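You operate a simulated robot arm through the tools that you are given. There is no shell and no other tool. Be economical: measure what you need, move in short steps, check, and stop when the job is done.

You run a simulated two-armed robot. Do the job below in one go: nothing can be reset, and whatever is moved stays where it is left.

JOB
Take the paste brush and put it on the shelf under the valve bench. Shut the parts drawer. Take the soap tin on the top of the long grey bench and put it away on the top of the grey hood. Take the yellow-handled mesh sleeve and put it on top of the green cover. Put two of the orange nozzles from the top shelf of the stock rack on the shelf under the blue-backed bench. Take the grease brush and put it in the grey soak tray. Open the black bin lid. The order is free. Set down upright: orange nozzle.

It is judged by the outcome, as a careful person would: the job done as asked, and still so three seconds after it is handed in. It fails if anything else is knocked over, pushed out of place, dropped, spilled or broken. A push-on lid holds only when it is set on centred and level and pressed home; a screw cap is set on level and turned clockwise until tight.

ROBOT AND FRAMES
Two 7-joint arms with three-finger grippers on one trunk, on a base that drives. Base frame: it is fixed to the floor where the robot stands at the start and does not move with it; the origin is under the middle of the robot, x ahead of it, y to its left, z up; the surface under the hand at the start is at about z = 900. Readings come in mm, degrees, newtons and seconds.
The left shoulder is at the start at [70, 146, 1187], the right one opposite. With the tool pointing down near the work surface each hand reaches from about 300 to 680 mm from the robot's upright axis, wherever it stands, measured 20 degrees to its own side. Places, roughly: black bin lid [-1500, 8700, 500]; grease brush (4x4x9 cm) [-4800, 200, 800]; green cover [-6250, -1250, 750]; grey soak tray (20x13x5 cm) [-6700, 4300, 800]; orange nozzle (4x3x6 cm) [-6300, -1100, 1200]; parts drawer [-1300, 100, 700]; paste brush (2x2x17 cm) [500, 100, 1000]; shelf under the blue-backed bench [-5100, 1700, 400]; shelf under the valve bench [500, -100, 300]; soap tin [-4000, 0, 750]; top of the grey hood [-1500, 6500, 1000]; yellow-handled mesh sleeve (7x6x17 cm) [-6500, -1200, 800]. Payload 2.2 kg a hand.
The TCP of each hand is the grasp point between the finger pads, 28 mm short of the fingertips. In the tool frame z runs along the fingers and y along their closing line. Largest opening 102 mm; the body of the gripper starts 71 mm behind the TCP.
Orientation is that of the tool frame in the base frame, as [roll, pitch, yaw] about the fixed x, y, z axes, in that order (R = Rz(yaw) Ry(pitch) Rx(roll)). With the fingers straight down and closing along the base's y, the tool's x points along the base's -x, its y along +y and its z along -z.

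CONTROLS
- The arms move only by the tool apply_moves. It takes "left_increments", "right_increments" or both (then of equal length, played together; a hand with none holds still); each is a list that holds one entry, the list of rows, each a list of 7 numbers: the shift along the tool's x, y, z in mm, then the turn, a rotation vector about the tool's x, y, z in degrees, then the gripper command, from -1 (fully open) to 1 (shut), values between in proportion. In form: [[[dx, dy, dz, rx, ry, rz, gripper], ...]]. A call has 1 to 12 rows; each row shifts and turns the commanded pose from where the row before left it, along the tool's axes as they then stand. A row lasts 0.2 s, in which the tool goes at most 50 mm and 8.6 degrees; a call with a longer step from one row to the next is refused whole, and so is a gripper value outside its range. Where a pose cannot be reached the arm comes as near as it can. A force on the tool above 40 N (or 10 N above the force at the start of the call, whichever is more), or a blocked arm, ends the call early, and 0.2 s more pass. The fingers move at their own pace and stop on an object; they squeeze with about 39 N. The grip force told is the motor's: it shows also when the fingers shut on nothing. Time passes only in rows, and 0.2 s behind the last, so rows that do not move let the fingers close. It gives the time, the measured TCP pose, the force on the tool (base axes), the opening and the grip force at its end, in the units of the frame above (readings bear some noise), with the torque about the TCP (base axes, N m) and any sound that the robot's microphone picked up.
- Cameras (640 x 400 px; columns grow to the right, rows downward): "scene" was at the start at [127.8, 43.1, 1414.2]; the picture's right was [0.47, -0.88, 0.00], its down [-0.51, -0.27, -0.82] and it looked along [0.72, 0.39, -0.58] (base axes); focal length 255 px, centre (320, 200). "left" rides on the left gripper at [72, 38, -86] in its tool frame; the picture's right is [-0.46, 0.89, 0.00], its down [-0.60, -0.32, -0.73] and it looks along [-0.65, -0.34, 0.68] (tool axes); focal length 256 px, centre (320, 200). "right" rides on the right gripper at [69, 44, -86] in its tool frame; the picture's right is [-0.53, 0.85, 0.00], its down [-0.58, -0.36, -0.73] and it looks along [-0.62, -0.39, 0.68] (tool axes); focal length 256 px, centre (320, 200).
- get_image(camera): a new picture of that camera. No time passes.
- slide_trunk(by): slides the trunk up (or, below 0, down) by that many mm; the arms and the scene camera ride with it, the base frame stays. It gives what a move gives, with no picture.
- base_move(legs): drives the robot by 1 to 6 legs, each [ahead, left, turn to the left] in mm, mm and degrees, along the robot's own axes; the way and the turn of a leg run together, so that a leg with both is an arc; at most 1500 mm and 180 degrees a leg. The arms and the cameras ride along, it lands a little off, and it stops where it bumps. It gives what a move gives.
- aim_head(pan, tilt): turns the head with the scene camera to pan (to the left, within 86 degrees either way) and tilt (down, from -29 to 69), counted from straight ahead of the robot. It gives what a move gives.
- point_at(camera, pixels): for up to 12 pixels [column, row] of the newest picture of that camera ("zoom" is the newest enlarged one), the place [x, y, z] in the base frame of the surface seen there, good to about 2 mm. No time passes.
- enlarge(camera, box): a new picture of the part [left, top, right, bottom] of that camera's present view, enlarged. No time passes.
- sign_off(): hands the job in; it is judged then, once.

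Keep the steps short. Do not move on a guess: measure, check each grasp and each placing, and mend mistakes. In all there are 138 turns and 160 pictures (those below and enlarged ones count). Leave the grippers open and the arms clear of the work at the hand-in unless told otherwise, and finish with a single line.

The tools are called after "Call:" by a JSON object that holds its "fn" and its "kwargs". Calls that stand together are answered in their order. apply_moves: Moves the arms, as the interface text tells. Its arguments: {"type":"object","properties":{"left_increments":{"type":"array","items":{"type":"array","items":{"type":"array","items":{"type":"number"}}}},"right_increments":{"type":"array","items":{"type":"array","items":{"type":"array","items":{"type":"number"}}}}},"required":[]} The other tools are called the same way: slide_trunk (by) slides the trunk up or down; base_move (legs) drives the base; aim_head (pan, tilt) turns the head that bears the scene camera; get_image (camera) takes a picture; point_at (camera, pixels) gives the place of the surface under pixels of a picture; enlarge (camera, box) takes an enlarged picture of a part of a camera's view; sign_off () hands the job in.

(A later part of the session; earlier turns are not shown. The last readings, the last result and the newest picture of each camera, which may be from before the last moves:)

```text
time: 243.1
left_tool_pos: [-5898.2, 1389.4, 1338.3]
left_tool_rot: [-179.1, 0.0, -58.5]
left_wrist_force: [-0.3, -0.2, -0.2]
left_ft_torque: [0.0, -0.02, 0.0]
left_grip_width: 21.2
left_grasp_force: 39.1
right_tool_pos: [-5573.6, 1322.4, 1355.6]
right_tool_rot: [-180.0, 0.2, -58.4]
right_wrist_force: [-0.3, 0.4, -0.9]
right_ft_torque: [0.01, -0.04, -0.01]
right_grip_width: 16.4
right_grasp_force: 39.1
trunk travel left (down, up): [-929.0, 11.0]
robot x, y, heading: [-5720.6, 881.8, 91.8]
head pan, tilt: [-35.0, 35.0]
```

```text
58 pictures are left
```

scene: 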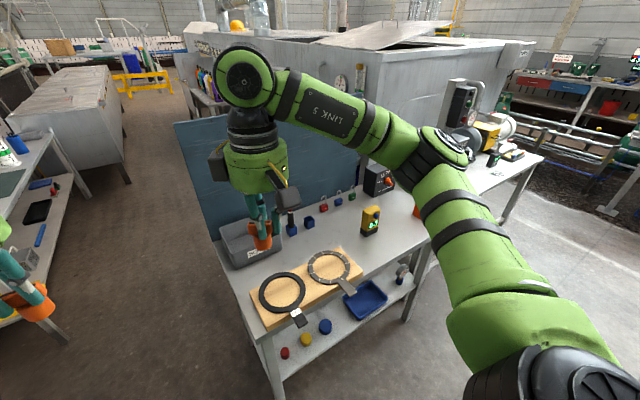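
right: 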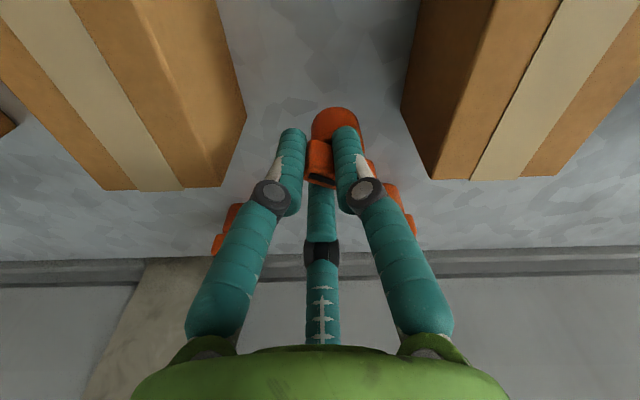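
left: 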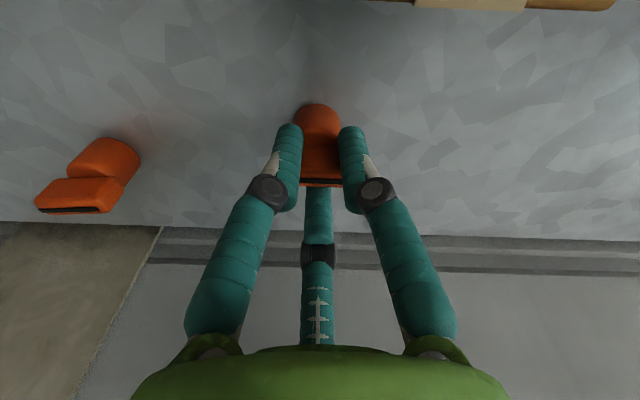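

There is the blue-backed bench with a shelf below holding a few small things. I measure the bench top, shelf and free spots.

Call:
{"fn": "point_at", "kwargs": {"camera": "scene", "pixels": [[262, 335], [420, 235], [305, 370], [350, 325], [285, 352], [306, 338], [325, 325], [365, 298], [400, 275], [395, 305], [270, 348], [300, 385]]}}

Call:
{"fn": "enlarge", "kwargs": {"camera": "scene", "box": [230, 230, 440, 400]}}

```text
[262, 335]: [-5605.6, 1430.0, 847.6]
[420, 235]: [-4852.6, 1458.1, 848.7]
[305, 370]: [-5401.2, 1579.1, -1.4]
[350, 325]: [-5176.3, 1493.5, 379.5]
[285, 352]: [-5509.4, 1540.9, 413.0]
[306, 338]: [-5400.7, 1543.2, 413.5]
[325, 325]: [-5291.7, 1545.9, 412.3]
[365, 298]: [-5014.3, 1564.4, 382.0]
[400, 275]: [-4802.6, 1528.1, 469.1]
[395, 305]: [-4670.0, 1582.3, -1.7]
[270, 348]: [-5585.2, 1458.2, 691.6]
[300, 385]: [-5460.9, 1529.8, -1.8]
```

```text
2.35 times, centred on (335, 315) of scene
```

zoom: 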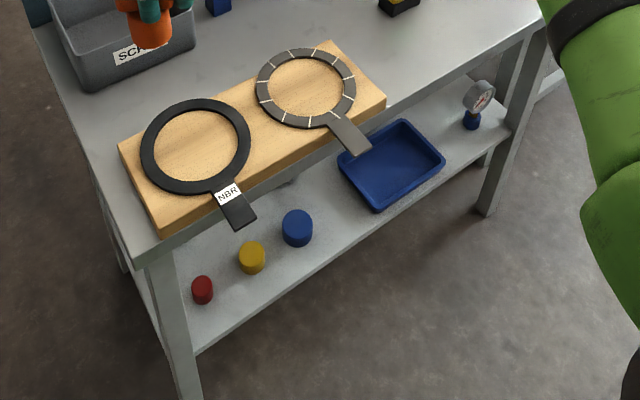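

Bench top z 848 (front y 1430); shelf z 380 (front y ≈ 1490). I measure the tray corners and gaps on the shelf.

Call:
{"fn": "point_at", "kwargs": {"camera": "zoom", "pixels": [[341, 160], [376, 211], [444, 160], [403, 121], [470, 128], [320, 240], [325, 268], [460, 150], [490, 150], [270, 280], [340, 190]]}}

```text
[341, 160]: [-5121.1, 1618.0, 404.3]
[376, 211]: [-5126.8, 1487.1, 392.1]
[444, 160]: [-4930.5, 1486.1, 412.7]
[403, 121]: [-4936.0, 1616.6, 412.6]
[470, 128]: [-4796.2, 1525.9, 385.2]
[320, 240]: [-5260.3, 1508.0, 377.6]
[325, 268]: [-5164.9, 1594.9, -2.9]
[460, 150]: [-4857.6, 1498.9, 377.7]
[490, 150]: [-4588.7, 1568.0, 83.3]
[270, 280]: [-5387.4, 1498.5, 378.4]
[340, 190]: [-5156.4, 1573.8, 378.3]
```

Free gaps: x ≈ −5196 (left of the tray) and x ≈ −4876 (right of it), matching the distance between my hands. I check how tall the hand is (wrist top) and the bench's underside.

Call:
{"fn": "point_at", "kwargs": {"camera": "scene", "pixels": [[243, 52], [240, 95], [268, 345], [275, 340], [300, 60], [262, 350]]}}

Call:
{"fn": "apply_moves", "kwargs": {"left_increments": [[[0, 0, 40, 0, 0, 0, 1], [0, 0, 40, 0, 0, 0, 1], [0, 0, 40, 0, 0, 0, 1], [0, 0, 35, 0, 0, 0, 1], [0, 0, 0, 0, 0, 0, 1]]], "right_increments": [[[0, 0, 40, 0, 0, 0, 1], [0, 0, 40, 0, 0, 0, 1], [0, 0, 40, 0, 0, 0, 1], [0, 0, 50, 0, 0, 0, 1], [0, 0, 0, 0, 0, 0, 1]]]}}

```text
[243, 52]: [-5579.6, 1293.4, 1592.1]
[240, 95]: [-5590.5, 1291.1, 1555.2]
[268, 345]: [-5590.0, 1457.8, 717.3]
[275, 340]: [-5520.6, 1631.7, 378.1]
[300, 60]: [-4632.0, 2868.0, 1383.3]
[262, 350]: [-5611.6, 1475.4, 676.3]
```

```text
time: 244.3
left_tool_pos: [-5902.5, 1383.8, 1185.0]
left_tool_rot: [-179.0, 0.1, -58.5]
left_wrist_force: [-0.3, -0.7, 0.0]
left_ft_torque: [-0.01, -0.02, 0.02]
left_grip_width: 21.0
left_grasp_force: 39.3
left hand out of reach, approached as far as the arm can: row 4
right_tool_pos: [-5572.2, 1323.9, 1183.1]
right_tool_rot: [179.9, 0.1, -58.4]
right_wrist_force: [-0.3, 0.0, -0.1]
right_ft_torque: [0.0, -0.02, 0.0]
right_grip_width: 16.3
right_grasp_force: 39.1
trunk travel left (down, up): [-929.0, 11.0]
robot x, y, heading: [-5722.4, 883.6, 91.5]
head pan, tilt: [-35.0, 35.0]
```

The hand needs only ~245 mm above the TCP, so it fits under the bench. I move to x ≈ −5020, back off, and lower the trunk 700.

Call:
{"fn": "base_move", "kwargs": {"legs": [[-150, 0, -1.5], [0, -700, 0]]}}

Call:
{"fn": "slide_trunk", "kwargs": {"by": -400}}

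Call:
{"fn": "slide_trunk", "kwargs": {"by": -300}}

Call:
{"fn": "aim_head", "kwargs": {"pan": 0, "tilt": 20}}

Call:
{"fn": "get_image", "kwargs": {"camera": "scene"}}

```text
time: 249.0
left_tool_pos: [-5201.1, 1246.1, 1185.5]
left_tool_rot: [-179.0, 0.0, -59.5]
left_wrist_force: [-0.6, -0.7, -0.5]
left_ft_torque: [0.02, -0.03, -0.02]
left_grip_width: 21.1
left_grasp_force: 39.0
right_tool_pos: [-4871.4, 1178.6, 1184.5]
right_tool_rot: [-179.9, 0.1, -59.4]
right_wrist_force: [-0.3, -0.4, -0.2]
right_ft_torque: [-0.02, -0.02, 0.01]
right_grip_width: 16.1
right_grasp_force: 39.4
trunk travel left (down, up): [-929.0, 11.0]
robot x, y, heading: [-5025.0, 738.4, 90.6]
head pan, tilt: [-35.0, 35.0]
```

```text
time: 252.9
left_tool_pos: [-5198.3, 1243.7, 785.9]
left_tool_rot: [-179.0, 0.1, -59.5]
left_wrist_force: [0.0, -0.4, 0.2]
left_ft_torque: [0.02, 0.01, -0.04]
left_grip_width: 21.0
left_grasp_force: 38.6
right_tool_pos: [-4869.7, 1178.2, 784.6]
right_tool_rot: [179.9, 0.2, -59.4]
right_wrist_force: [0.0, -0.4, -1.1]
right_ft_torque: [0.04, 0.01, 0.04]
right_grip_width: 16.3
right_grasp_force: 38.8
trunk travel left (down, up): [-529.0, 411.0]
robot x, y, heading: [-5028.5, 741.3, 91.0]
head pan, tilt: [-35.0, 35.0]
```

```text
time: 255.9
left_tool_pos: [-5198.8, 1245.6, 486.0]
left_tool_rot: [-179.0, 0.1, -59.6]
left_wrist_force: [0.4, 0.3, -0.6]
left_ft_torque: [0.01, 0.0, 0.0]
left_grip_width: 21.3
left_grasp_force: 39.1
right_tool_pos: [-4869.6, 1179.3, 483.9]
right_tool_rot: [179.8, 0.3, -59.4]
right_wrist_force: [-0.6, 0.2, -0.1]
right_ft_torque: [-0.03, -0.02, 0.0]
right_grip_width: 16.1
right_grasp_force: 39.1
trunk travel left (down, up): [-229.0, 711.0]
robot x, y, heading: [-5026.4, 737.5, 90.6]
head pan, tilt: [-35.0, 35.0]
```

```text
time: 256.9
left_tool_pos: [-5199.2, 1245.0, 485.4]
left_tool_rot: [-178.9, 0.0, -59.5]
left_wrist_force: [-0.6, 0.2, -0.1]
left_ft_torque: [-0.01, 0.01, -0.01]
left_grip_width: 21.2
left_grasp_force: 38.9
right_tool_pos: [-4870.7, 1179.2, 483.6]
right_tool_rot: [179.9, 0.3, -59.4]
right_wrist_force: [-0.3, -0.4, -0.4]
right_ft_torque: [-0.03, 0.0, -0.01]
right_grip_width: 16.5
right_grasp_force: 39.0
trunk travel left (down, up): [-229.0, 711.0]
robot x, y, heading: [-5028.4, 737.3, 90.7]
head pan, tilt: [0.0, 20.0]
```

```text
56 pictures are left
```

scene: 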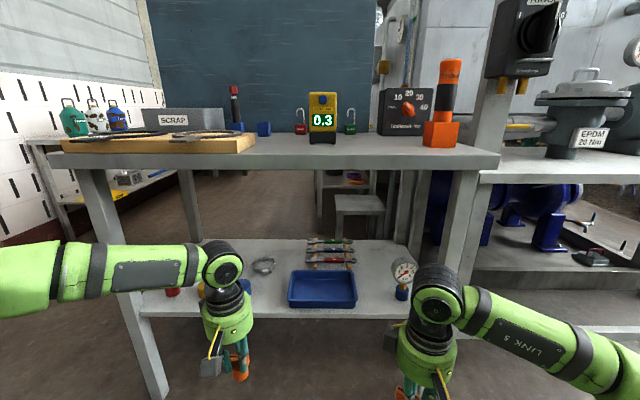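

The bench's right leg is too near the right gap for my forearm, so both nozzles go into the gap left of the tray: first the left hand's at (−5222, 1580), then the right hand's at (−5166, 1530). I raise 15 mm, pull the right hand back, extend the left, and drive in.

Call:
{"fn": "slide_trunk", "kwargs": {"by": 15}}

Call:
{"fn": "apply_moves", "kwargs": {"right_increments": [[[28.7, 17, 0, 0, 0, 0, 1], [28.7, 17, 0, 0, 0, 0, 1], [28.7, 17, 0, 0, 0, 0, 1], [0, 0, 0, 0, 0, 0, 1]]], "left_increments": [[[-23, -13.6, 0, 0, 0, 0, 1], [-23, -13.6, 0, 0, 0, 0, 1], [-23, -13.6, 0, 0, 0, 0, 1], [0, 0, 0, 0, 0, 0, 1]]]}}

Call:
{"fn": "base_move", "kwargs": {"legs": [[0, 21, -0.6], [170, 0, 0]]}}

Call:
{"fn": "get_image", "kwargs": {"camera": "scene"}}

```text
time: 257.5
left_tool_pos: [-5198.4, 1245.5, 500.7]
left_tool_rot: [-179.1, 0.0, -59.5]
left_wrist_force: [0.7, 0.4, -0.7]
left_ft_torque: [-0.05, 0.05, 0.01]
left_grip_width: 21.0
left_grasp_force: 38.8
right_tool_pos: [-4869.4, 1179.9, 499.2]
right_tool_rot: [179.8, 0.1, -59.4]
right_wrist_force: [-0.1, 0.3, -1.2]
right_ft_torque: [-0.03, -0.05, -0.01]
right_grip_width: 16.3
right_grasp_force: 38.7
trunk travel left (down, up): [-244.0, 696.0]
robot x, y, heading: [-5027.0, 741.6, 90.8]
head pan, tilt: [0.0, 20.0]
```

```text
time: 258.5
left_tool_pos: [-5233.7, 1280.7, 516.7]
left_tool_rot: [-178.9, 0.1, -59.5]
left_wrist_force: [0.3, -0.3, -1.2]
left_ft_torque: [0.02, 0.02, -0.02]
left_grip_width: 21.2
left_grasp_force: 39.0
left hand out of reach, approached as far as the arm can: row 1, 2, 3
right_tool_pos: [-4868.7, 1079.0, 499.1]
right_tool_rot: [179.9, 0.3, -59.4]
right_wrist_force: [-0.9, -0.5, -1.4]
right_ft_torque: [0.01, 0.0, 0.01]
right_grip_width: 16.3
right_grasp_force: 38.8
trunk travel left (down, up): [-244.0, 696.0]
robot x, y, heading: [-5029.4, 743.1, 90.5]
head pan, tilt: [0.0, 20.0]
```

```text
time: 260.4
left_tool_pos: [-5248.2, 1452.1, 516.9]
left_tool_rot: [-178.9, 0.2, -60.1]
left_wrist_force: [-1.1, 0.1, -1.3]
left_ft_torque: [0.0, -0.03, -0.02]
left_grip_width: 20.9
left_grasp_force: 38.8
right_tool_pos: [-4886.0, 1246.9, 499.1]
right_tool_rot: [179.8, 0.2, -59.9]
right_wrist_force: [-0.1, 0.7, -0.3]
right_ft_torque: [0.01, 0.01, -0.02]
right_grip_width: 16.4
right_grasp_force: 39.1
trunk travel left (down, up): [-244.0, 696.0]
robot x, y, heading: [-5050.4, 906.7, 90.0]
head pan, tilt: [0.0, 20.0]
```

```text
55 pictures are left
```

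scene: 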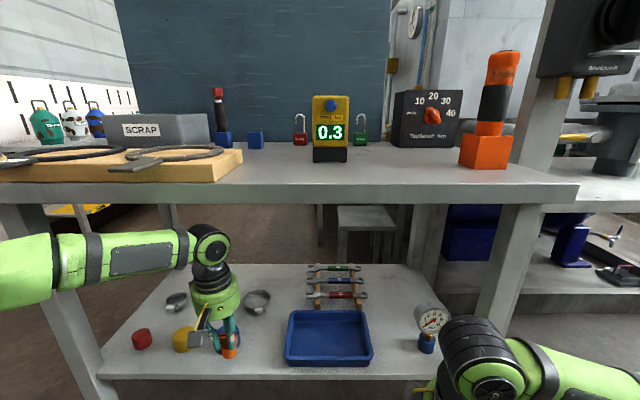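

Left hand is entering; blue cap is beside it. I check the items behind the target spot and the right leg.

Call:
{"fn": "point_at", "kwargs": {"camera": "scene", "pixels": [[257, 310], [257, 293], [215, 345], [182, 343], [230, 352], [289, 350], [295, 312], [500, 260], [262, 340], [265, 378], [238, 340]]}}

Call:
{"fn": "enlarge", "kwargs": {"camera": "scene", "box": [160, 260, 320, 390]}}

```text
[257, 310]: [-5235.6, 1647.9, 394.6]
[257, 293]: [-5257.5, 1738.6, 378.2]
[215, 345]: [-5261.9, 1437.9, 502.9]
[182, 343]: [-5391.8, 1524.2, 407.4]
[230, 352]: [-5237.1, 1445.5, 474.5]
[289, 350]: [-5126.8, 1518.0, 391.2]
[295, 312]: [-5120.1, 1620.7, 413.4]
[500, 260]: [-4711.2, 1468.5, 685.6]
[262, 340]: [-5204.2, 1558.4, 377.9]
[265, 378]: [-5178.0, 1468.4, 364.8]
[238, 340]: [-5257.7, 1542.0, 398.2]
```

```text
3.08 times, centred on (240, 325) of scene
```

zoom: 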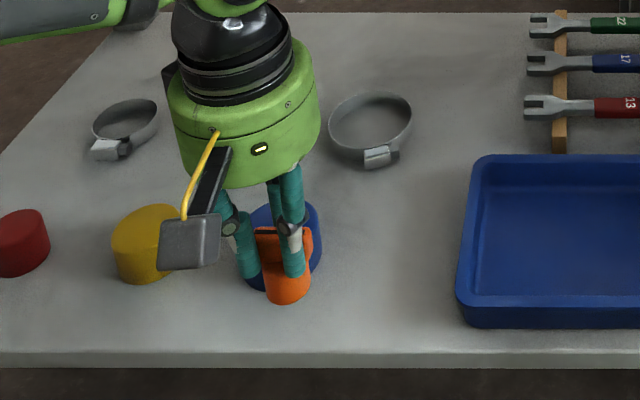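

Clear: the cap's edge is at x −5258, ring front y 1648, tray at x −5127. I strafe 30 right and drive 113 ahead, then lower gently.

Call:
{"fn": "base_move", "kwargs": {"legs": [[0, -30, 0], [113, 0, 0]]}}

Call:
{"fn": "slide_trunk", "kwargs": {"by": -60}}

Call:
{"fn": "enlarge", "kwargs": {"camera": "scene", "box": [160, 240, 340, 400]}}

```text
time: 262.0
left_tool_pos: [-5223.0, 1559.5, 508.4]
left_tool_rot: [-178.9, -0.6, -60.1]
left_wrist_force: [0.1, 0.1, -1.3]
left_ft_torque: [0.01, 0.01, 0.0]
left_grip_width: 21.1
left_grasp_force: 38.9
right_tool_pos: [-4856.7, 1356.5, 500.6]
right_tool_rot: [-179.8, 0.0, -60.2]
right_wrist_force: [-0.1, -0.2, -0.4]
right_ft_torque: [0.0, -0.04, 0.02]
right_grip_width: 16.2
right_grasp_force: 39.0
trunk travel left (down, up): [-244.0, 696.0]
robot x, y, heading: [-5022.0, 1013.5, 90.2]
head pan, tilt: [0.0, 20.0]
```

```text
time: 263.0
left_tool_pos: [-5218.7, 1559.4, 451.0]
left_tool_rot: [-179.2, -0.5, -60.2]
left_wrist_force: [-0.5, 0.3, -0.1]
left_ft_torque: [0.03, 0.01, 0.01]
left_grip_width: 21.1
left_grasp_force: 38.5
right_tool_pos: [-4855.5, 1358.3, 438.6]
right_tool_rot: [-179.9, 0.2, -60.1]
right_wrist_force: [-0.1, -0.2, -0.4]
right_ft_torque: [0.03, 0.02, -0.02]
right_grip_width: 16.2
right_grasp_force: 38.9
trunk travel left (down, up): [-184.0, 756.0]
robot x, y, heading: [-5019.4, 1021.2, 89.7]
head pan, tilt: [0.0, 20.0]
```

```text
2.50 times, centred on (250, 320) of scene
```

zoom: 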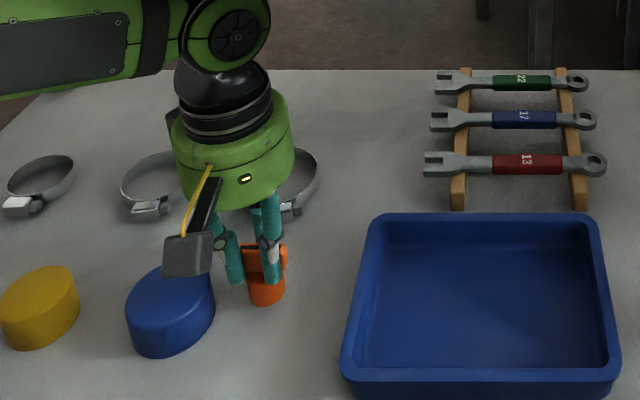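

About 12 mm above the shelf. I lower the left hand in small steps to contact.

Call:
{"fn": "apply_moves", "kwargs": {"left_increments": [[[0, 0, 4, 0, 0, 0, 1], [0, 0, 4, 0, 0, 0, 1], [0, 0, 3, 0, 0, 0, 1], [0, 0, 0, 0, 0, 0, 1]]]}}

```text
time: 264.0
left_tool_pos: [-5220.9, 1557.5, 441.2]
left_tool_rot: [-179.2, -0.5, -60.1]
left_wrist_force: [-0.5, -0.3, -0.6]
left_ft_torque: [0.02, -0.02, -0.01]
left_grip_width: 21.2
left_grasp_force: 38.9
left hand out of reach, approached as far as the arm can: row 3
right_tool_pos: [-4854.9, 1357.2, 439.4]
right_tool_rot: [179.9, 0.2, -60.1]
right_wrist_force: [-0.5, 0.2, -1.1]
right_ft_torque: [-0.01, -0.01, -0.01]
right_grip_width: 16.6
right_grasp_force: 38.7
trunk travel left (down, up): [-184.0, 756.0]
robot x, y, heading: [-5017.1, 1018.1, 89.8]
head pan, tilt: [0.0, 20.0]
```

No contact yet. I lower the trunk by 4 mm.

Call:
{"fn": "slide_trunk", "kwargs": {"by": -4}}

Call:
{"fn": "enlarge", "kwargs": {"camera": "scene", "box": [220, 320, 300, 370]}}

```text
time: 264.5
left_tool_pos: [-5219.8, 1556.6, 440.0]
left_tool_rot: [-179.1, -0.2, -60.1]
left_wrist_force: [-2.9, -2.3, 13.3]
left_ft_torque: [-0.15, 0.14, -0.01]
left_grip_width: 21.1
left_grasp_force: 38.8
right_tool_pos: [-4854.4, 1356.2, 436.1]
right_tool_rot: [-179.9, 0.3, -60.1]
right_wrist_force: [0.3, 0.9, -1.0]
right_ft_torque: [0.02, -0.02, -0.01]
right_grip_width: 16.2
right_grasp_force: 38.5
trunk travel left (down, up): [-180.0, 760.0]
robot x, y, heading: [-5019.4, 1014.8, 90.0]
head pan, tilt: [0.0, 20.0]
```

```text
8.00 times, centred on (260, 345) of scene
```

zoom: 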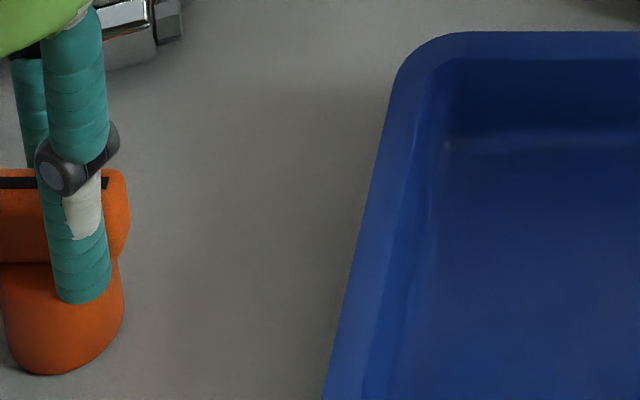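

Contact, and the nozzle is upright. I open and lift straight up by 60 mm.

Call:
{"fn": "apply_moves", "kwargs": {"left_increments": [[[0, 0, 0, 0, 0, 0, 0.3], [0, 0, 0, 0, 0, 0, 0.1], [0, 0, 0, 0, 0, 0, 0.05], [0, 0, -15, 0, 0, 0, 0.05], [0, 0, -25, 0, 0, 0, 0.05], [0, 0, -30, 0, 0, 0, 0.05], [0, 0, 0, 0, 0, 0, 0.05]]]}}

Call:
{"fn": "slide_trunk", "kwargs": {"by": 65}}

Call:
{"fn": "base_move", "kwargs": {"legs": [[-230, 0, 0]]}}

Call:
{"fn": "get_image", "kwargs": {"camera": "scene"}}

```text
time: 266.1
left_tool_pos: [-5223.4, 1557.2, 509.7]
left_tool_rot: [-179.2, -0.3, -60.1]
left_wrist_force: [0.0, 1.1, -0.5]
left_ft_torque: [-0.02, 0.01, -0.01]
left_grip_width: 48.5
left_grasp_force: 0.0
right_tool_pos: [-4854.3, 1357.3, 435.8]
right_tool_rot: [179.9, 0.2, -60.1]
right_wrist_force: [0.6, -0.5, 0.1]
right_ft_torque: [0.02, -0.01, 0.03]
right_grip_width: 16.5
right_grasp_force: 38.9
trunk travel left (down, up): [-180.0, 760.0]
robot x, y, heading: [-5016.3, 1020.7, 90.1]
head pan, tilt: [0.0, 20.0]
```

```text
time: 267.2
left_tool_pos: [-5223.6, 1524.5, 506.0]
left_tool_rot: [175.9, -8.3, -60.1]
left_wrist_force: [0.2, 0.4, -0.1]
left_ft_torque: [-0.08, 0.06, 0.0]
left_grip_width: 48.6
left_grasp_force: 0.1
right_tool_pos: [-4855.7, 1357.9, 501.5]
right_tool_rot: [179.9, 0.0, -59.9]
right_wrist_force: [0.3, 0.8, -0.6]
right_ft_torque: [-0.09, -0.02, -0.03]
right_grip_width: 16.3
right_grasp_force: 39.0
trunk travel left (down, up): [-244.0, 696.0]
robot x, y, heading: [-5019.9, 1018.8, 90.3]
head pan, tilt: [0.0, 20.0]
stopped: the arm was blocked; the commanded pose is now the measured one
```

```text
time: 268.9
left_tool_pos: [-5224.0, 1292.6, 503.4]
left_tool_rot: [175.9, -8.1, -60.1]
left_wrist_force: [-0.4, -0.1, -0.3]
left_ft_torque: [-0.03, 0.0, -0.01]
left_grip_width: 48.3
left_grasp_force: 0.1
right_tool_pos: [-4856.6, 1127.1, 499.5]
right_tool_rot: [-179.9, 0.2, -59.6]
right_wrist_force: [0.5, 0.2, -0.5]
right_ft_torque: [0.05, 0.03, -0.01]
right_grip_width: 16.3
right_grasp_force: 38.8
trunk travel left (down, up): [-244.0, 696.0]
robot x, y, heading: [-5017.0, 789.1, 90.4]
head pan, tilt: [0.0, 20.0]
```

```text
51 pictures are left
```

scene: 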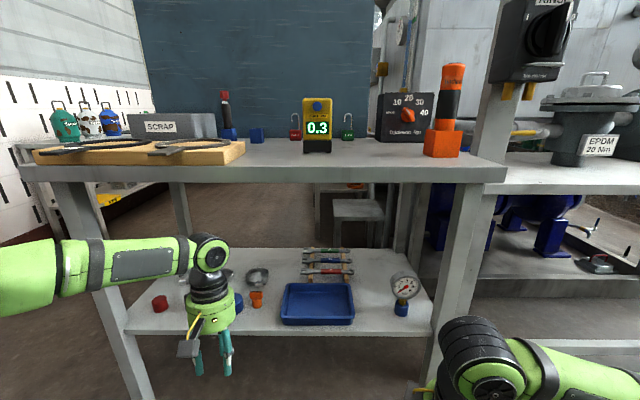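

The left wrist touched the bench underside on the way up but nothing moved; nozzle 1 stands upright at (256,298). Now the right one: I draw the left hand in, extend the right hand, and shift the base left.

Call:
{"fn": "apply_moves", "kwargs": {"left_increments": [[[42, 3.4, 0, 0, 0, 0, 0], [42, 3.4, 0, 0, 0, 0, 0], [42, 3.4, 0, 0, 0, 0, 0], [42, 3.4, 0, 0, 0, 0, 0], [42, 3.4, 0, 0, 0, 0, 0], [0, 0, 0, 0, 0, 0, 0]]], "right_increments": [[[-28.7, -17, 0, 0, 0, 0, 1], [-28.7, -17, 0, 0, 0, 0, 1], [-28.7, -17, 0, 0, 0, 0, 1], [0, 0, 0, 0, 0, 0, 1], [0, 0, 0, 0, 0, 0, 1], [0, 0, 0, 0, 0, 0, 1]]]}}

Call:
{"fn": "base_move", "kwargs": {"legs": [[0, 305, -0.3]]}}

Call:
{"fn": "get_image", "kwargs": {"camera": "scene"}}

```text
time: 270.3
left_tool_pos: [-5138.0, 1103.1, 534.7]
left_tool_rot: [175.9, -8.0, -60.1]
left_wrist_force: [0.0, -0.2, 0.3]
left_ft_torque: [0.02, -0.02, 0.0]
left_grip_width: 51.0
left_grasp_force: 0.1
right_tool_pos: [-4855.4, 1227.5, 498.5]
right_tool_rot: [179.9, 0.2, -59.6]
right_wrist_force: [0.7, 0.1, -0.4]
right_ft_torque: [0.0, 0.03, 0.01]
right_grip_width: 16.2
right_grasp_force: 39.6
trunk travel left (down, up): [-244.0, 696.0]
robot x, y, heading: [-5017.4, 787.3, 90.3]
head pan, tilt: [0.0, 20.0]
```

```text
time: 272.4
left_tool_pos: [-5443.1, 1101.3, 535.5]
left_tool_rot: [175.9, -8.0, -60.5]
left_wrist_force: [0.1, 0.6, -0.4]
left_ft_torque: [0.0, -0.02, -0.03]
left_grip_width: 51.1
left_grasp_force: 0.0
right_tool_pos: [-5159.9, 1224.9, 499.9]
right_tool_rot: [-180.0, 0.3, -60.1]
right_wrist_force: [-0.2, 0.3, -1.2]
right_ft_torque: [0.0, 0.04, -0.02]
right_grip_width: 16.4
right_grasp_force: 38.9
trunk travel left (down, up): [-244.0, 696.0]
robot x, y, heading: [-5322.8, 783.7, 90.2]
head pan, tilt: [0.0, 20.0]
```

```text
50 pictures are left
```

scene: 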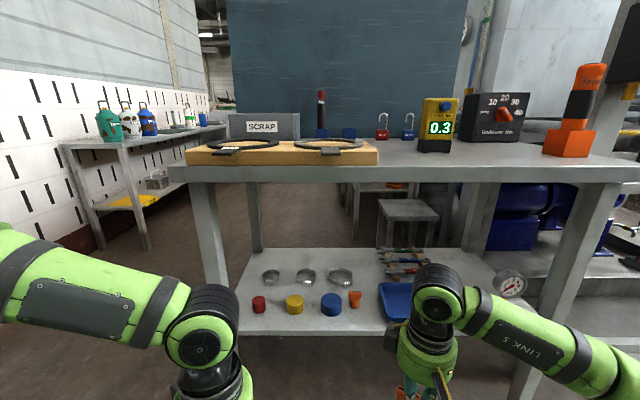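

I drive in so the right TCP comes to (−5165, 1513).

Call:
{"fn": "base_move", "kwargs": {"legs": [[288, 4, 0]]}}

Call:
{"fn": "slide_trunk", "kwargs": {"by": -50}}

Call:
{"fn": "get_image", "kwargs": {"camera": "scene"}}

Call:
{"fn": "enlarge", "kwargs": {"camera": "scene", "box": [320, 260, 480, 380]}}

```text
time: 274.4
left_tool_pos: [-5448.4, 1378.3, 534.6]
left_tool_rot: [175.6, -8.2, -60.7]
left_wrist_force: [0.6, 0.2, 0.0]
left_ft_torque: [0.02, 0.01, -0.04]
left_grip_width: 50.8
left_grasp_force: 0.0
right_tool_pos: [-5166.5, 1505.2, 502.8]
right_tool_rot: [-179.7, 0.5, -60.0]
right_wrist_force: [0.5, 0.8, -0.7]
right_ft_torque: [0.0, 0.0, -0.01]
right_grip_width: 16.1
right_grasp_force: 39.3
trunk travel left (down, up): [-244.0, 696.0]
robot x, y, heading: [-5329.2, 1070.9, 90.5]
head pan, tilt: [0.0, 20.0]
```

```text
time: 275.3
left_tool_pos: [-5448.7, 1380.7, 483.5]
left_tool_rot: [175.3, -8.4, -60.7]
left_wrist_force: [-0.2, 0.2, 0.3]
left_ft_torque: [0.01, -0.02, -0.01]
left_grip_width: 50.9
left_grasp_force: 0.0
right_tool_pos: [-5165.5, 1507.5, 450.7]
right_tool_rot: [180.0, 0.3, -59.9]
right_wrist_force: [1.2, 1.6, 0.0]
right_ft_torque: [0.0, 0.0, -0.02]
right_grip_width: 16.5
right_grasp_force: 39.4
trunk travel left (down, up): [-194.0, 746.0]
robot x, y, heading: [-5327.9, 1067.3, 90.3]
head pan, tilt: [0.0, 20.0]
```

```text
49 pictures are left
```

scene: 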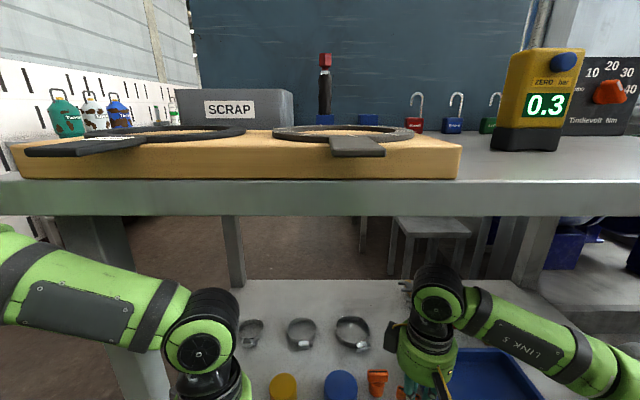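

```text
3.33 times, centred on (400, 320) of scene
```

zoom: 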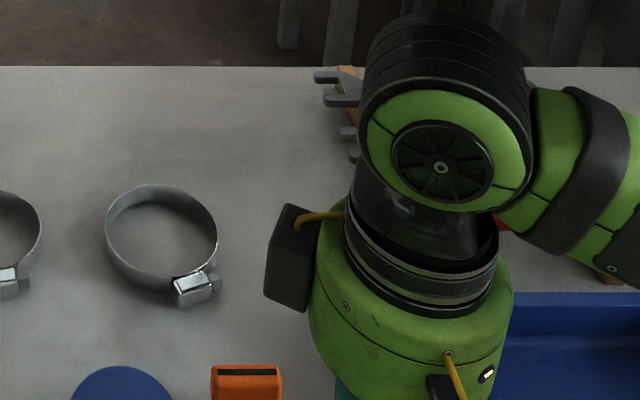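

I tilt the head down for a better view, then lower the right hand to contact.

Call:
{"fn": "aim_head", "kwargs": {"pan": -10, "tilt": 42}}

Call:
{"fn": "apply_moves", "kwargs": {"right_increments": [[[0, 0, 4, 0, 0, 0, 1], [0, 0, 4, 0, 0, 0, 1], [0, 0, 3, 0, 0, 0, 1], [0, 0, 2, 0, 0, 0, 1], [0, 0, 0, 0, 0, 0, 1]]]}}

Call:
{"fn": "enlarge", "kwargs": {"camera": "scene", "box": [290, 180, 480, 320]}}

```text
time: 276.2
left_tool_pos: [-5448.0, 1381.5, 482.7]
left_tool_rot: [175.2, -8.3, -60.7]
left_wrist_force: [-0.5, -0.8, 0.0]
left_ft_torque: [0.01, 0.01, -0.01]
left_grip_width: 51.1
left_grasp_force: 0.0
right_tool_pos: [-5165.1, 1509.5, 449.8]
right_tool_rot: [179.9, 0.2, -59.9]
right_wrist_force: [-0.1, 0.2, 0.1]
right_ft_torque: [0.01, -0.02, -0.03]
right_grip_width: 16.1
right_grasp_force: 39.1
trunk travel left (down, up): [-194.0, 746.0]
robot x, y, heading: [-5326.1, 1069.9, 89.9]
head pan, tilt: [-10.0, 42.0]
```

```text
time: 277.4
left_tool_pos: [-5447.6, 1381.4, 484.8]
left_tool_rot: [175.4, -8.4, -60.7]
left_wrist_force: [0.4, -0.7, -0.5]
left_ft_torque: [-0.02, 0.01, 0.03]
left_grip_width: 51.1
left_grasp_force: 0.0
right_tool_pos: [-5165.9, 1507.7, 436.7]
right_tool_rot: [180.0, 0.4, -60.0]
right_wrist_force: [0.1, -0.4, 7.0]
right_ft_torque: [0.06, 0.14, 0.01]
right_grip_width: 16.3
right_grasp_force: 39.2
trunk travel left (down, up): [-194.0, 746.0]
robot x, y, heading: [-5330.3, 1068.4, 90.1]
head pan, tilt: [-10.0, 42.0]
```

```text
2.86 times, centred on (385, 250) of scene
```

zoom: 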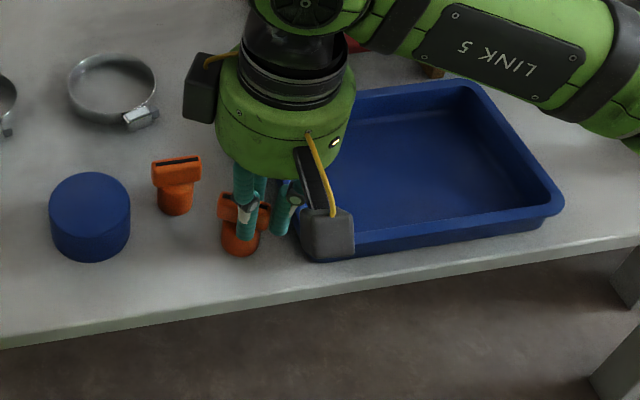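

Contact at 7 N. I open and lift the right hand.

Call:
{"fn": "apply_moves", "kwargs": {"right_increments": [[[0, 0, 0, 0, 0, 0, 0.4], [0, 0, 0, 0, 0, 0, 0.2], [0, 0, 0, 0, 0, 0, 0.2], [0, 0, -15, 0, 0, 0, 0.2], [0, 0, -25, 0, 0, 0, 0.2], [0, 0, -25, 0, 0, 0, 0.2], [0, 0, 0, 0, 0, 0, 0.2]]]}}

Call:
{"fn": "base_move", "kwargs": {"legs": [[-280, 0, 0]]}}

Call:
{"fn": "get_image", "kwargs": {"camera": "scene"}}

```text
time: 279.0
left_tool_pos: [-5448.3, 1382.2, 483.3]
left_tool_rot: [175.5, -8.3, -60.7]
left_wrist_force: [-0.8, -0.2, -0.2]
left_ft_torque: [0.03, -0.01, -0.01]
left_grip_width: 50.8
left_grasp_force: 0.1
right_tool_pos: [-5164.0, 1508.5, 502.0]
right_tool_rot: [180.0, 0.2, -59.9]
right_wrist_force: [0.8, -0.9, 0.5]
right_ft_torque: [-0.01, 0.02, 0.0]
right_grip_width: 40.6
right_grasp_force: 0.0
trunk travel left (down, up): [-194.0, 746.0]
robot x, y, heading: [-5324.5, 1069.2, 90.2]
head pan, tilt: [-10.0, 42.0]
```

```text
time: 280.9
left_tool_pos: [-5446.2, 1105.1, 482.9]
left_tool_rot: [175.4, -8.4, -60.8]
left_wrist_force: [-0.4, -0.2, -0.1]
left_ft_torque: [0.02, -0.04, -0.02]
left_grip_width: 51.1
left_grasp_force: 0.1
right_tool_pos: [-5162.1, 1229.7, 501.3]
right_tool_rot: [179.9, 0.2, -60.1]
right_wrist_force: [-0.1, 0.3, -0.4]
right_ft_torque: [0.0, 0.0, 0.02]
right_grip_width: 40.8
right_grasp_force: 0.1
trunk travel left (down, up): [-194.0, 746.0]
robot x, y, heading: [-5326.6, 791.1, 89.8]
head pan, tilt: [-10.0, 42.0]
```

```text
46 pictures are left
```

scene: 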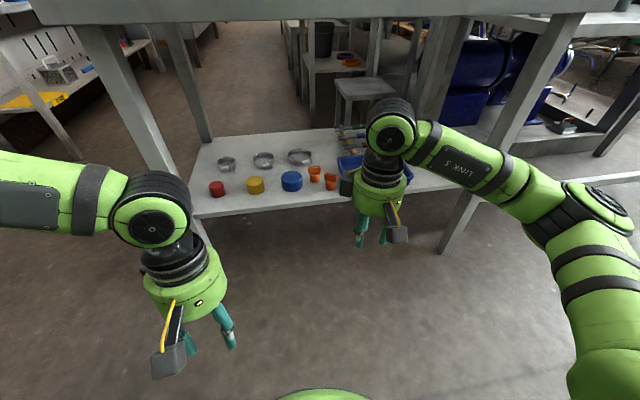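

Both nozzles stand upright. Now the grease brush and soap tin: I raise the trunk, square the left hand, turn around and drive to the long bench beside the brush.

Call:
{"fn": "slide_trunk", "kwargs": {"by": 400}}

Call:
{"fn": "apply_moves", "kwargs": {"left_increments": [[[0, 0, 0, 2.3, -4.2, 0, -0.4], [0, 0, 0, 2.3, -4.2, 0, -0.4], [0, 0, 0, 0, 0, 0, -0.4]]], "right_increments": [[[0, 0, 0, 0, 0, 0, -0.4], [0, 0, 0, 0, 0, 0, -0.4], [0, 0, 0, 0, 0, 0, -0.4]]]}}

Call:
{"fn": "base_move", "kwargs": {"legs": [[0, 0, 179.9], [150, 377, 0]]}}

Call:
{"fn": "aim_head", "kwargs": {"pan": 15, "tilt": 48}}

Call:
{"fn": "get_image", "kwargs": {"camera": "scene"}}

Call:
{"fn": "get_image", "kwargs": {"camera": "left"}}

```text
time: 284.7
left_tool_pos: [-5446.6, 1103.3, 884.0]
left_tool_rot: [175.2, -8.3, -60.9]
left_wrist_force: [0.0, -0.1, -0.2]
left_ft_torque: [-0.02, 0.01, 0.0]
left_grip_width: 51.0
left_grasp_force: 0.2
right_tool_pos: [-5161.3, 1229.1, 901.8]
right_tool_rot: [-180.0, 0.2, -60.2]
right_wrist_force: [1.0, 0.7, -0.6]
right_ft_torque: [0.0, 0.03, -0.02]
right_grip_width: 40.9
right_grasp_force: 0.0
trunk travel left (down, up): [-594.0, 346.0]
robot x, y, heading: [-5326.8, 788.3, 89.9]
head pan, tilt: [-10.0, 42.0]
```

```text
time: 285.5
left_tool_pos: [-5447.2, 1103.4, 882.6]
left_tool_rot: [-180.0, 0.0, -61.4]
left_wrist_force: [0.9, -1.0, 0.3]
left_ft_torque: [0.0, 0.0, -0.04]
left_grip_width: 71.4
left_grasp_force: 0.1
right_tool_pos: [-5161.9, 1230.5, 901.6]
right_tool_rot: [179.9, 0.1, -60.1]
right_wrist_force: [0.4, -0.5, -0.1]
right_ft_torque: [0.01, 0.01, 0.02]
right_grip_width: 71.4
right_grasp_force: 0.1
trunk travel left (down, up): [-594.0, 346.0]
robot x, y, heading: [-5333.2, 794.2, 90.1]
head pan, tilt: [-10.0, 42.0]
```

```text
time: 295.5
left_tool_pos: [-4817.5, 348.5, 883.3]
left_tool_rot: [180.0, 0.1, 120.5]
left_wrist_force: [-0.3, -0.8, 0.4]
left_ft_torque: [0.02, 0.02, -0.02]
left_grip_width: 71.2
left_grasp_force: 0.1
right_tool_pos: [-5096.9, 213.7, 902.4]
right_tool_rot: [179.9, 0.2, 121.6]
right_wrist_force: [0.3, -0.3, 0.1]
right_ft_torque: [0.0, -0.02, 0.01]
right_grip_width: 71.4
right_grasp_force: 0.2
trunk travel left (down, up): [-594.0, 346.0]
robot x, y, heading: [-4944.8, 657.8, -88.0]
head pan, tilt: [-10.0, 42.0]
```

```text
time: 296.4
left_tool_pos: [-4816.1, 348.3, 882.9]
left_tool_rot: [179.9, 0.0, 120.5]
left_wrist_force: [1.3, 0.2, 0.4]
left_ft_torque: [0.0, -0.03, 0.0]
left_grip_width: 71.4
left_grasp_force: 0.0
right_tool_pos: [-5096.3, 214.3, 901.6]
right_tool_rot: [180.0, 0.2, 121.6]
right_wrist_force: [-0.4, 0.5, -0.3]
right_ft_torque: [-0.03, -0.03, 0.0]
right_grip_width: 71.3
right_grasp_force: 0.0
trunk travel left (down, up): [-594.0, 346.0]
robot x, y, heading: [-4948.3, 654.3, -88.1]
head pan, tilt: [15.0, 48.0]
```

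```text
45 pictures are left
```

scene: 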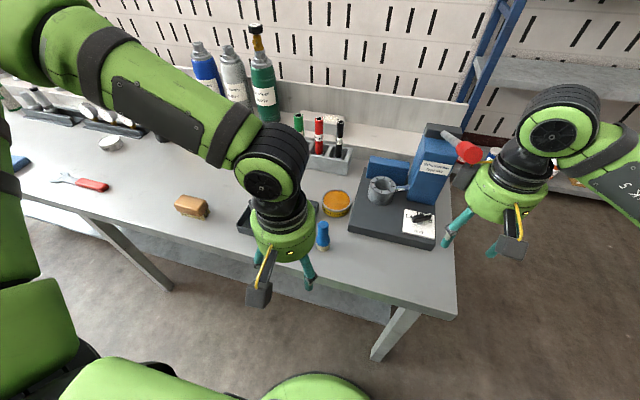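

```text
44 pictures are left
```

left: 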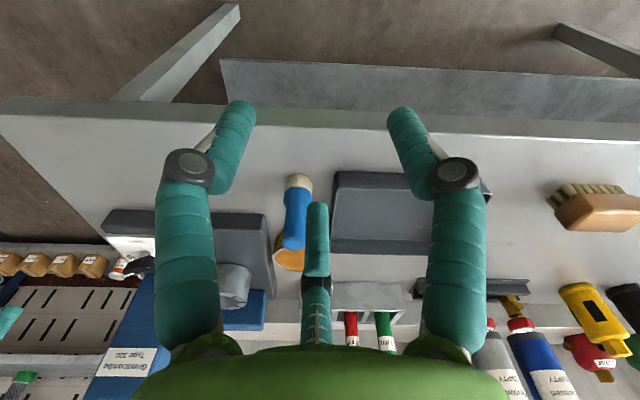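

The blue brush stands by the grease tin. I measure it in both views.

Call:
{"fn": "point_at", "kwargs": {"camera": "left", "pixels": [[296, 240], [296, 225], [297, 190], [298, 178], [285, 258], [345, 200]]}}

Call:
{"fn": "point_at", "kwargs": {"camera": "scene", "pixels": [[323, 224], [323, 236], [322, 246], [318, 232], [328, 232], [321, 251], [336, 212]]}}

Call:
{"fn": "enlarge", "kwargs": {"camera": "scene", "box": [280, 190, 360, 260]}}

```text
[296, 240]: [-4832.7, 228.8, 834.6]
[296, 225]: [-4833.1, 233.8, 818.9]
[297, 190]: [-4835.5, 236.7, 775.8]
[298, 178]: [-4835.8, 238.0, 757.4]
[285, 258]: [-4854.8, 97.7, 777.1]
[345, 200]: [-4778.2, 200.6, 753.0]
```

```text
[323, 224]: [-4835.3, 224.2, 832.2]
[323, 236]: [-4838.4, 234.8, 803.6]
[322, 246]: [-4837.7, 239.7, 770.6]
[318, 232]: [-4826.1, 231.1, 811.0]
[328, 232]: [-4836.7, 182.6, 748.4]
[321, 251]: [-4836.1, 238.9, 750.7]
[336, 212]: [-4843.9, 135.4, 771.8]
```

```text
5.71 times, centred on (320, 225) of scene
```

zoom: 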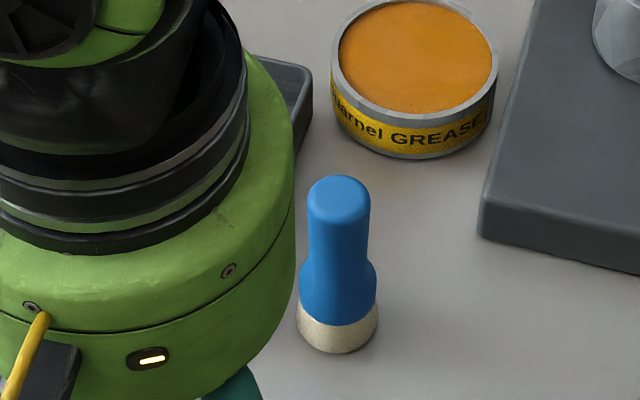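

Brush axis (−4837, 225), top 838, handle ⌀24. I move the left hand over it, lower to TCP 818, grip, lift, and check with pictures.

Call:
{"fn": "apply_moves", "kwargs": {"left_increments": [[[-31.8, -26.9, -15, 0, 0, 0, -0.1], [-31.8, -26.9, 0, 0, 0, 0, -0.1], [-31.8, -26.9, 0, 0, 0, 0, -0.1], [0, 0, 0, 0, 0, 0, -0.1], [0, 0, 40, 0, 0, 0, -0.1], [0, 0, 40, 0, 0, 0, -0.1], [0, 0, 0, 0, 0, 0, -0.1], [0, 0, 0, 0, 0, 0, 0.3], [0, 0, 0, 0, 0, 0, 0.6], [0, 0, 0, 0, 0, 0, 1], [0, 0, 0, 0, 0, 0, 1], [0, 0, -10, 0, 0, 0, 1]]]}}

Call:
{"fn": "get_image", "kwargs": {"camera": "left"}}

Call:
{"fn": "apply_moves", "kwargs": {"left_increments": [[[0, 0, -30, 0, 0, 0, 1], [0, 0, -40, 0, 0, 0, 1], [0, 0, -40, 0, 0, 0, 1], [0, 0, -40, 0, 0, 0, 1]]]}}

Call:
{"fn": "get_image", "kwargs": {"camera": "scene"}}

```text
time: 299.0
left_tool_pos: [-4811.7, 238.3, 837.4]
left_tool_rot: [-180.0, 0.1, 120.5]
left_wrist_force: [0.4, 0.0, -0.9]
left_ft_torque: [0.01, 0.01, 0.0]
left_grip_width: 2.3
left_grasp_force: 31.0
left hand out of reach, approached as far as the arm can: row 3, 5, 6
right_tool_pos: [-5097.1, 214.7, 901.6]
right_tool_rot: [180.0, 0.3, 121.6]
right_wrist_force: [0.7, 0.2, -0.5]
right_ft_torque: [0.03, 0.01, 0.01]
right_grip_width: 71.1
right_grasp_force: 0.0
trunk travel left (down, up): [-594.0, 346.0]
robot x, y, heading: [-4945.4, 659.2, -88.4]
head pan, tilt: [15.0, 48.0]
```

```text
42 pictures are left
```

left: 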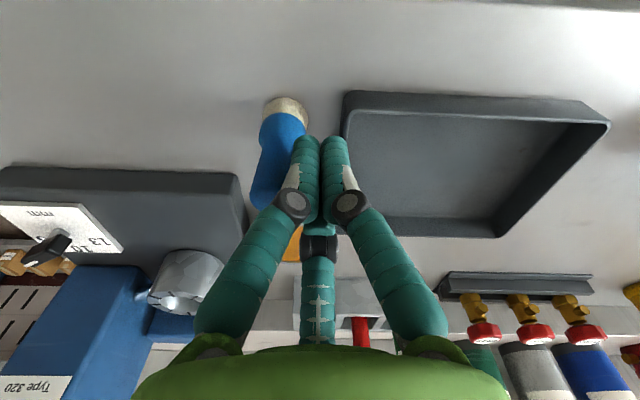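

```text
time: 300.0
left_tool_pos: [-4810.4, 238.6, 985.7]
left_tool_rot: [179.9, 0.0, 120.3]
left_wrist_force: [-0.3, 0.4, -0.2]
left_ft_torque: [0.01, -0.03, -0.01]
left_grip_width: 2.2
left_grasp_force: 31.0
right_tool_pos: [-5099.0, 216.0, 902.6]
right_tool_rot: [-180.0, 0.2, 121.6]
right_wrist_force: [0.0, -0.2, -0.4]
right_ft_torque: [-0.02, 0.06, 0.02]
right_grip_width: 71.4
right_grasp_force: 0.1
trunk travel left (down, up): [-594.0, 346.0]
robot x, y, heading: [-4943.4, 652.1, -88.2]
head pan, tilt: [15.0, 48.0]
```

```text
41 pictures are left
```

scene: 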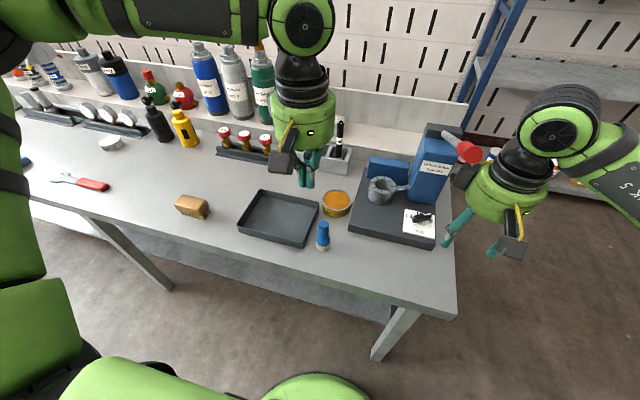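

The left arm hit a limit 26 mm short and closed on air; the brush is untouched. I open, raise the right hand out of the way, shift the base 27 mm right and 13 ahead, then lower by trunk and grip.

Call:
{"fn": "apply_moves", "kwargs": {"left_increments": [[[0, 0, 0, 0, 0, 0, -0.1], [0, 0, 0, 0, 0, 0, -0.1], [0, 0, 0, 0, 0, 0, -0.1], [0, 0, 0, 0, 0, 0, -0.1]]], "right_increments": [[[0, 0, -40, 0, 0, 0, -0.4], [0, 0, -40, 0, 0, 0, -0.4], [0, 0, -40, 0, 0, 0, -0.4], [0, 0, -40, 0, 0, 0, -0.4]]]}}

Call:
{"fn": "base_move", "kwargs": {"legs": [[13, -27, 0]]}}

Call:
{"fn": "slide_trunk", "kwargs": {"by": -110}}

Call:
{"fn": "get_image", "kwargs": {"camera": "left"}}

```text
time: 300.3
left_tool_pos: [-4810.0, 237.8, 985.2]
left_tool_rot: [179.9, -0.2, 120.4]
left_wrist_force: [-0.4, 0.3, 0.2]
left_ft_torque: [-0.02, -0.01, -0.01]
left_grip_width: 56.2
left_grasp_force: 0.0
right_tool_pos: [-5102.9, 219.4, 911.8]
right_tool_rot: [-179.9, -2.3, 121.6]
right_wrist_force: [-5.7, -1.8, -8.3]
right_ft_torque: [0.5, -0.25, -0.33]
right_grip_width: 71.5
right_grasp_force: 0.1
trunk travel left (down, up): [-594.0, 346.0]
robot x, y, heading: [-4942.8, 656.3, -88.4]
head pan, tilt: [15.0, 48.0]
stopped in row 1 (right hand): the force on the tool passed its limit at 65 N (the readings are from after the stop); the commanded pose is now the measured one
```

```text
time: 301.2
left_tool_pos: [-4834.8, 225.5, 985.2]
left_tool_rot: [-179.9, -0.2, 120.5]
left_wrist_force: [-0.1, 0.3, -0.4]
left_ft_torque: [0.05, -0.01, 0.01]
left_grip_width: 56.1
left_grasp_force: 0.0
right_tool_pos: [-5124.9, 207.8, 916.0]
right_tool_rot: [-179.8, -2.1, 121.9]
right_wrist_force: [0.2, 0.1, 0.1]
right_ft_torque: [-0.02, 0.05, 0.01]
right_grip_width: 71.5
right_grasp_force: 0.1
trunk travel left (down, up): [-594.0, 346.0]
robot x, y, heading: [-4970.9, 645.1, -88.5]
head pan, tilt: [15.0, 48.0]
```

```text
time: 302.6
left_tool_pos: [-4835.6, 225.0, 875.0]
left_tool_rot: [179.9, 0.0, 120.5]
left_wrist_force: [-0.5, 0.4, -0.3]
left_ft_torque: [-0.01, 0.02, 0.06]
left_grip_width: 56.0
left_grasp_force: 0.0
right_tool_pos: [-5127.3, 206.6, 804.1]
right_tool_rot: [-179.9, -1.9, 121.8]
right_wrist_force: [0.0, -0.9, 1.0]
right_ft_torque: [0.0, 0.0, -0.01]
right_grip_width: 71.5
right_grasp_force: 0.1
trunk travel left (down, up): [-484.0, 456.0]
robot x, y, heading: [-4971.4, 646.0, -88.3]
head pan, tilt: [15.0, 48.0]
```

```text
40 pictures are left
```

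left: 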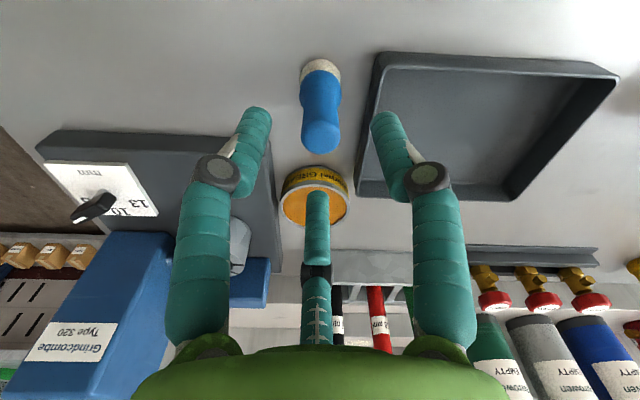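

The left hand is now well centred over the brush. (The right hand bumped something while rising, which I'll check.) I lower the left arm 57 mm, grip and lift, then look.

Call:
{"fn": "apply_moves", "kwargs": {"left_increments": [[[0, 0, 30, 0, 0, 0, -0.1], [0, 0, 27, 0, 0, 0, -0.1], [0, 0, 0, 0, 0, 0, -0.1], [0, 0, 0, 0, 0, 0, 0.2], [0, 0, 0, 0, 0, 0, 0.5], [0, 0, 0, 0, 0, 0, 1], [0, 0, 0, 0, 0, 0, 1], [0, 0, -20, 0, 0, 0, 1], [0, 0, -40, 0, 0, 0, 1], [0, 0, -40, 0, 0, 0, 1], [0, 0, -40, 0, 0, 0, 1]]]}}

Call:
{"fn": "get_image", "kwargs": {"camera": "left"}}

Call:
{"fn": "get_image", "kwargs": {"camera": "scene"}}

```text
time: 305.0
left_tool_pos: [-4835.4, 225.3, 958.4]
left_tool_rot: [179.8, -0.2, 120.4]
left_wrist_force: [-1.2, 0.5, -0.2]
left_ft_torque: [-0.02, -0.02, -0.01]
left_grip_width: 20.9
left_grasp_force: 39.1
right_tool_pos: [-5126.8, 206.8, 803.8]
right_tool_rot: [-179.9, -1.9, 121.9]
right_wrist_force: [-0.3, -0.6, -0.1]
right_ft_torque: [-0.01, 0.02, -0.01]
right_grip_width: 71.5
right_grasp_force: 0.1
trunk travel left (down, up): [-484.0, 456.0]
robot x, y, heading: [-4971.4, 643.7, -88.5]
head pan, tilt: [15.0, 48.0]
```

```text
39 pictures are left
```

left: 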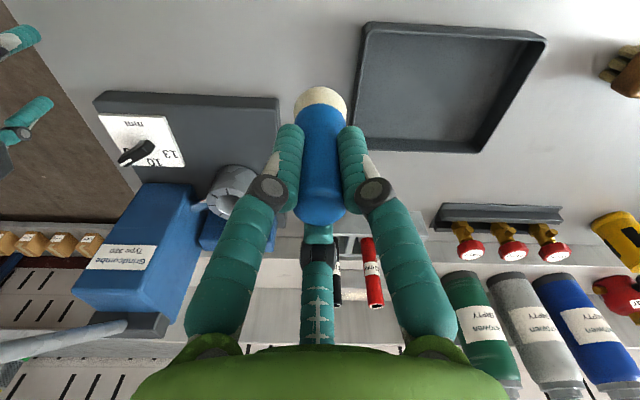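

```text
38 pictures are left
```

scene: 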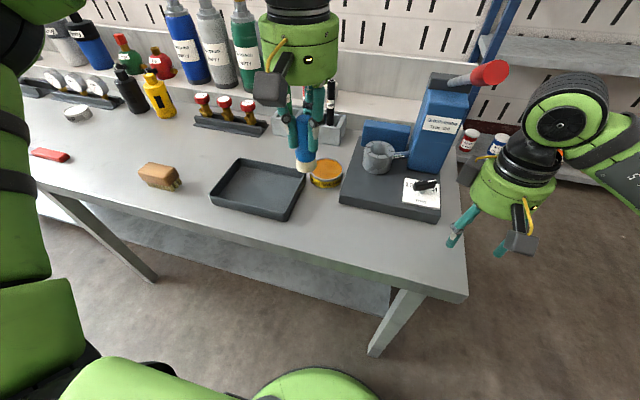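

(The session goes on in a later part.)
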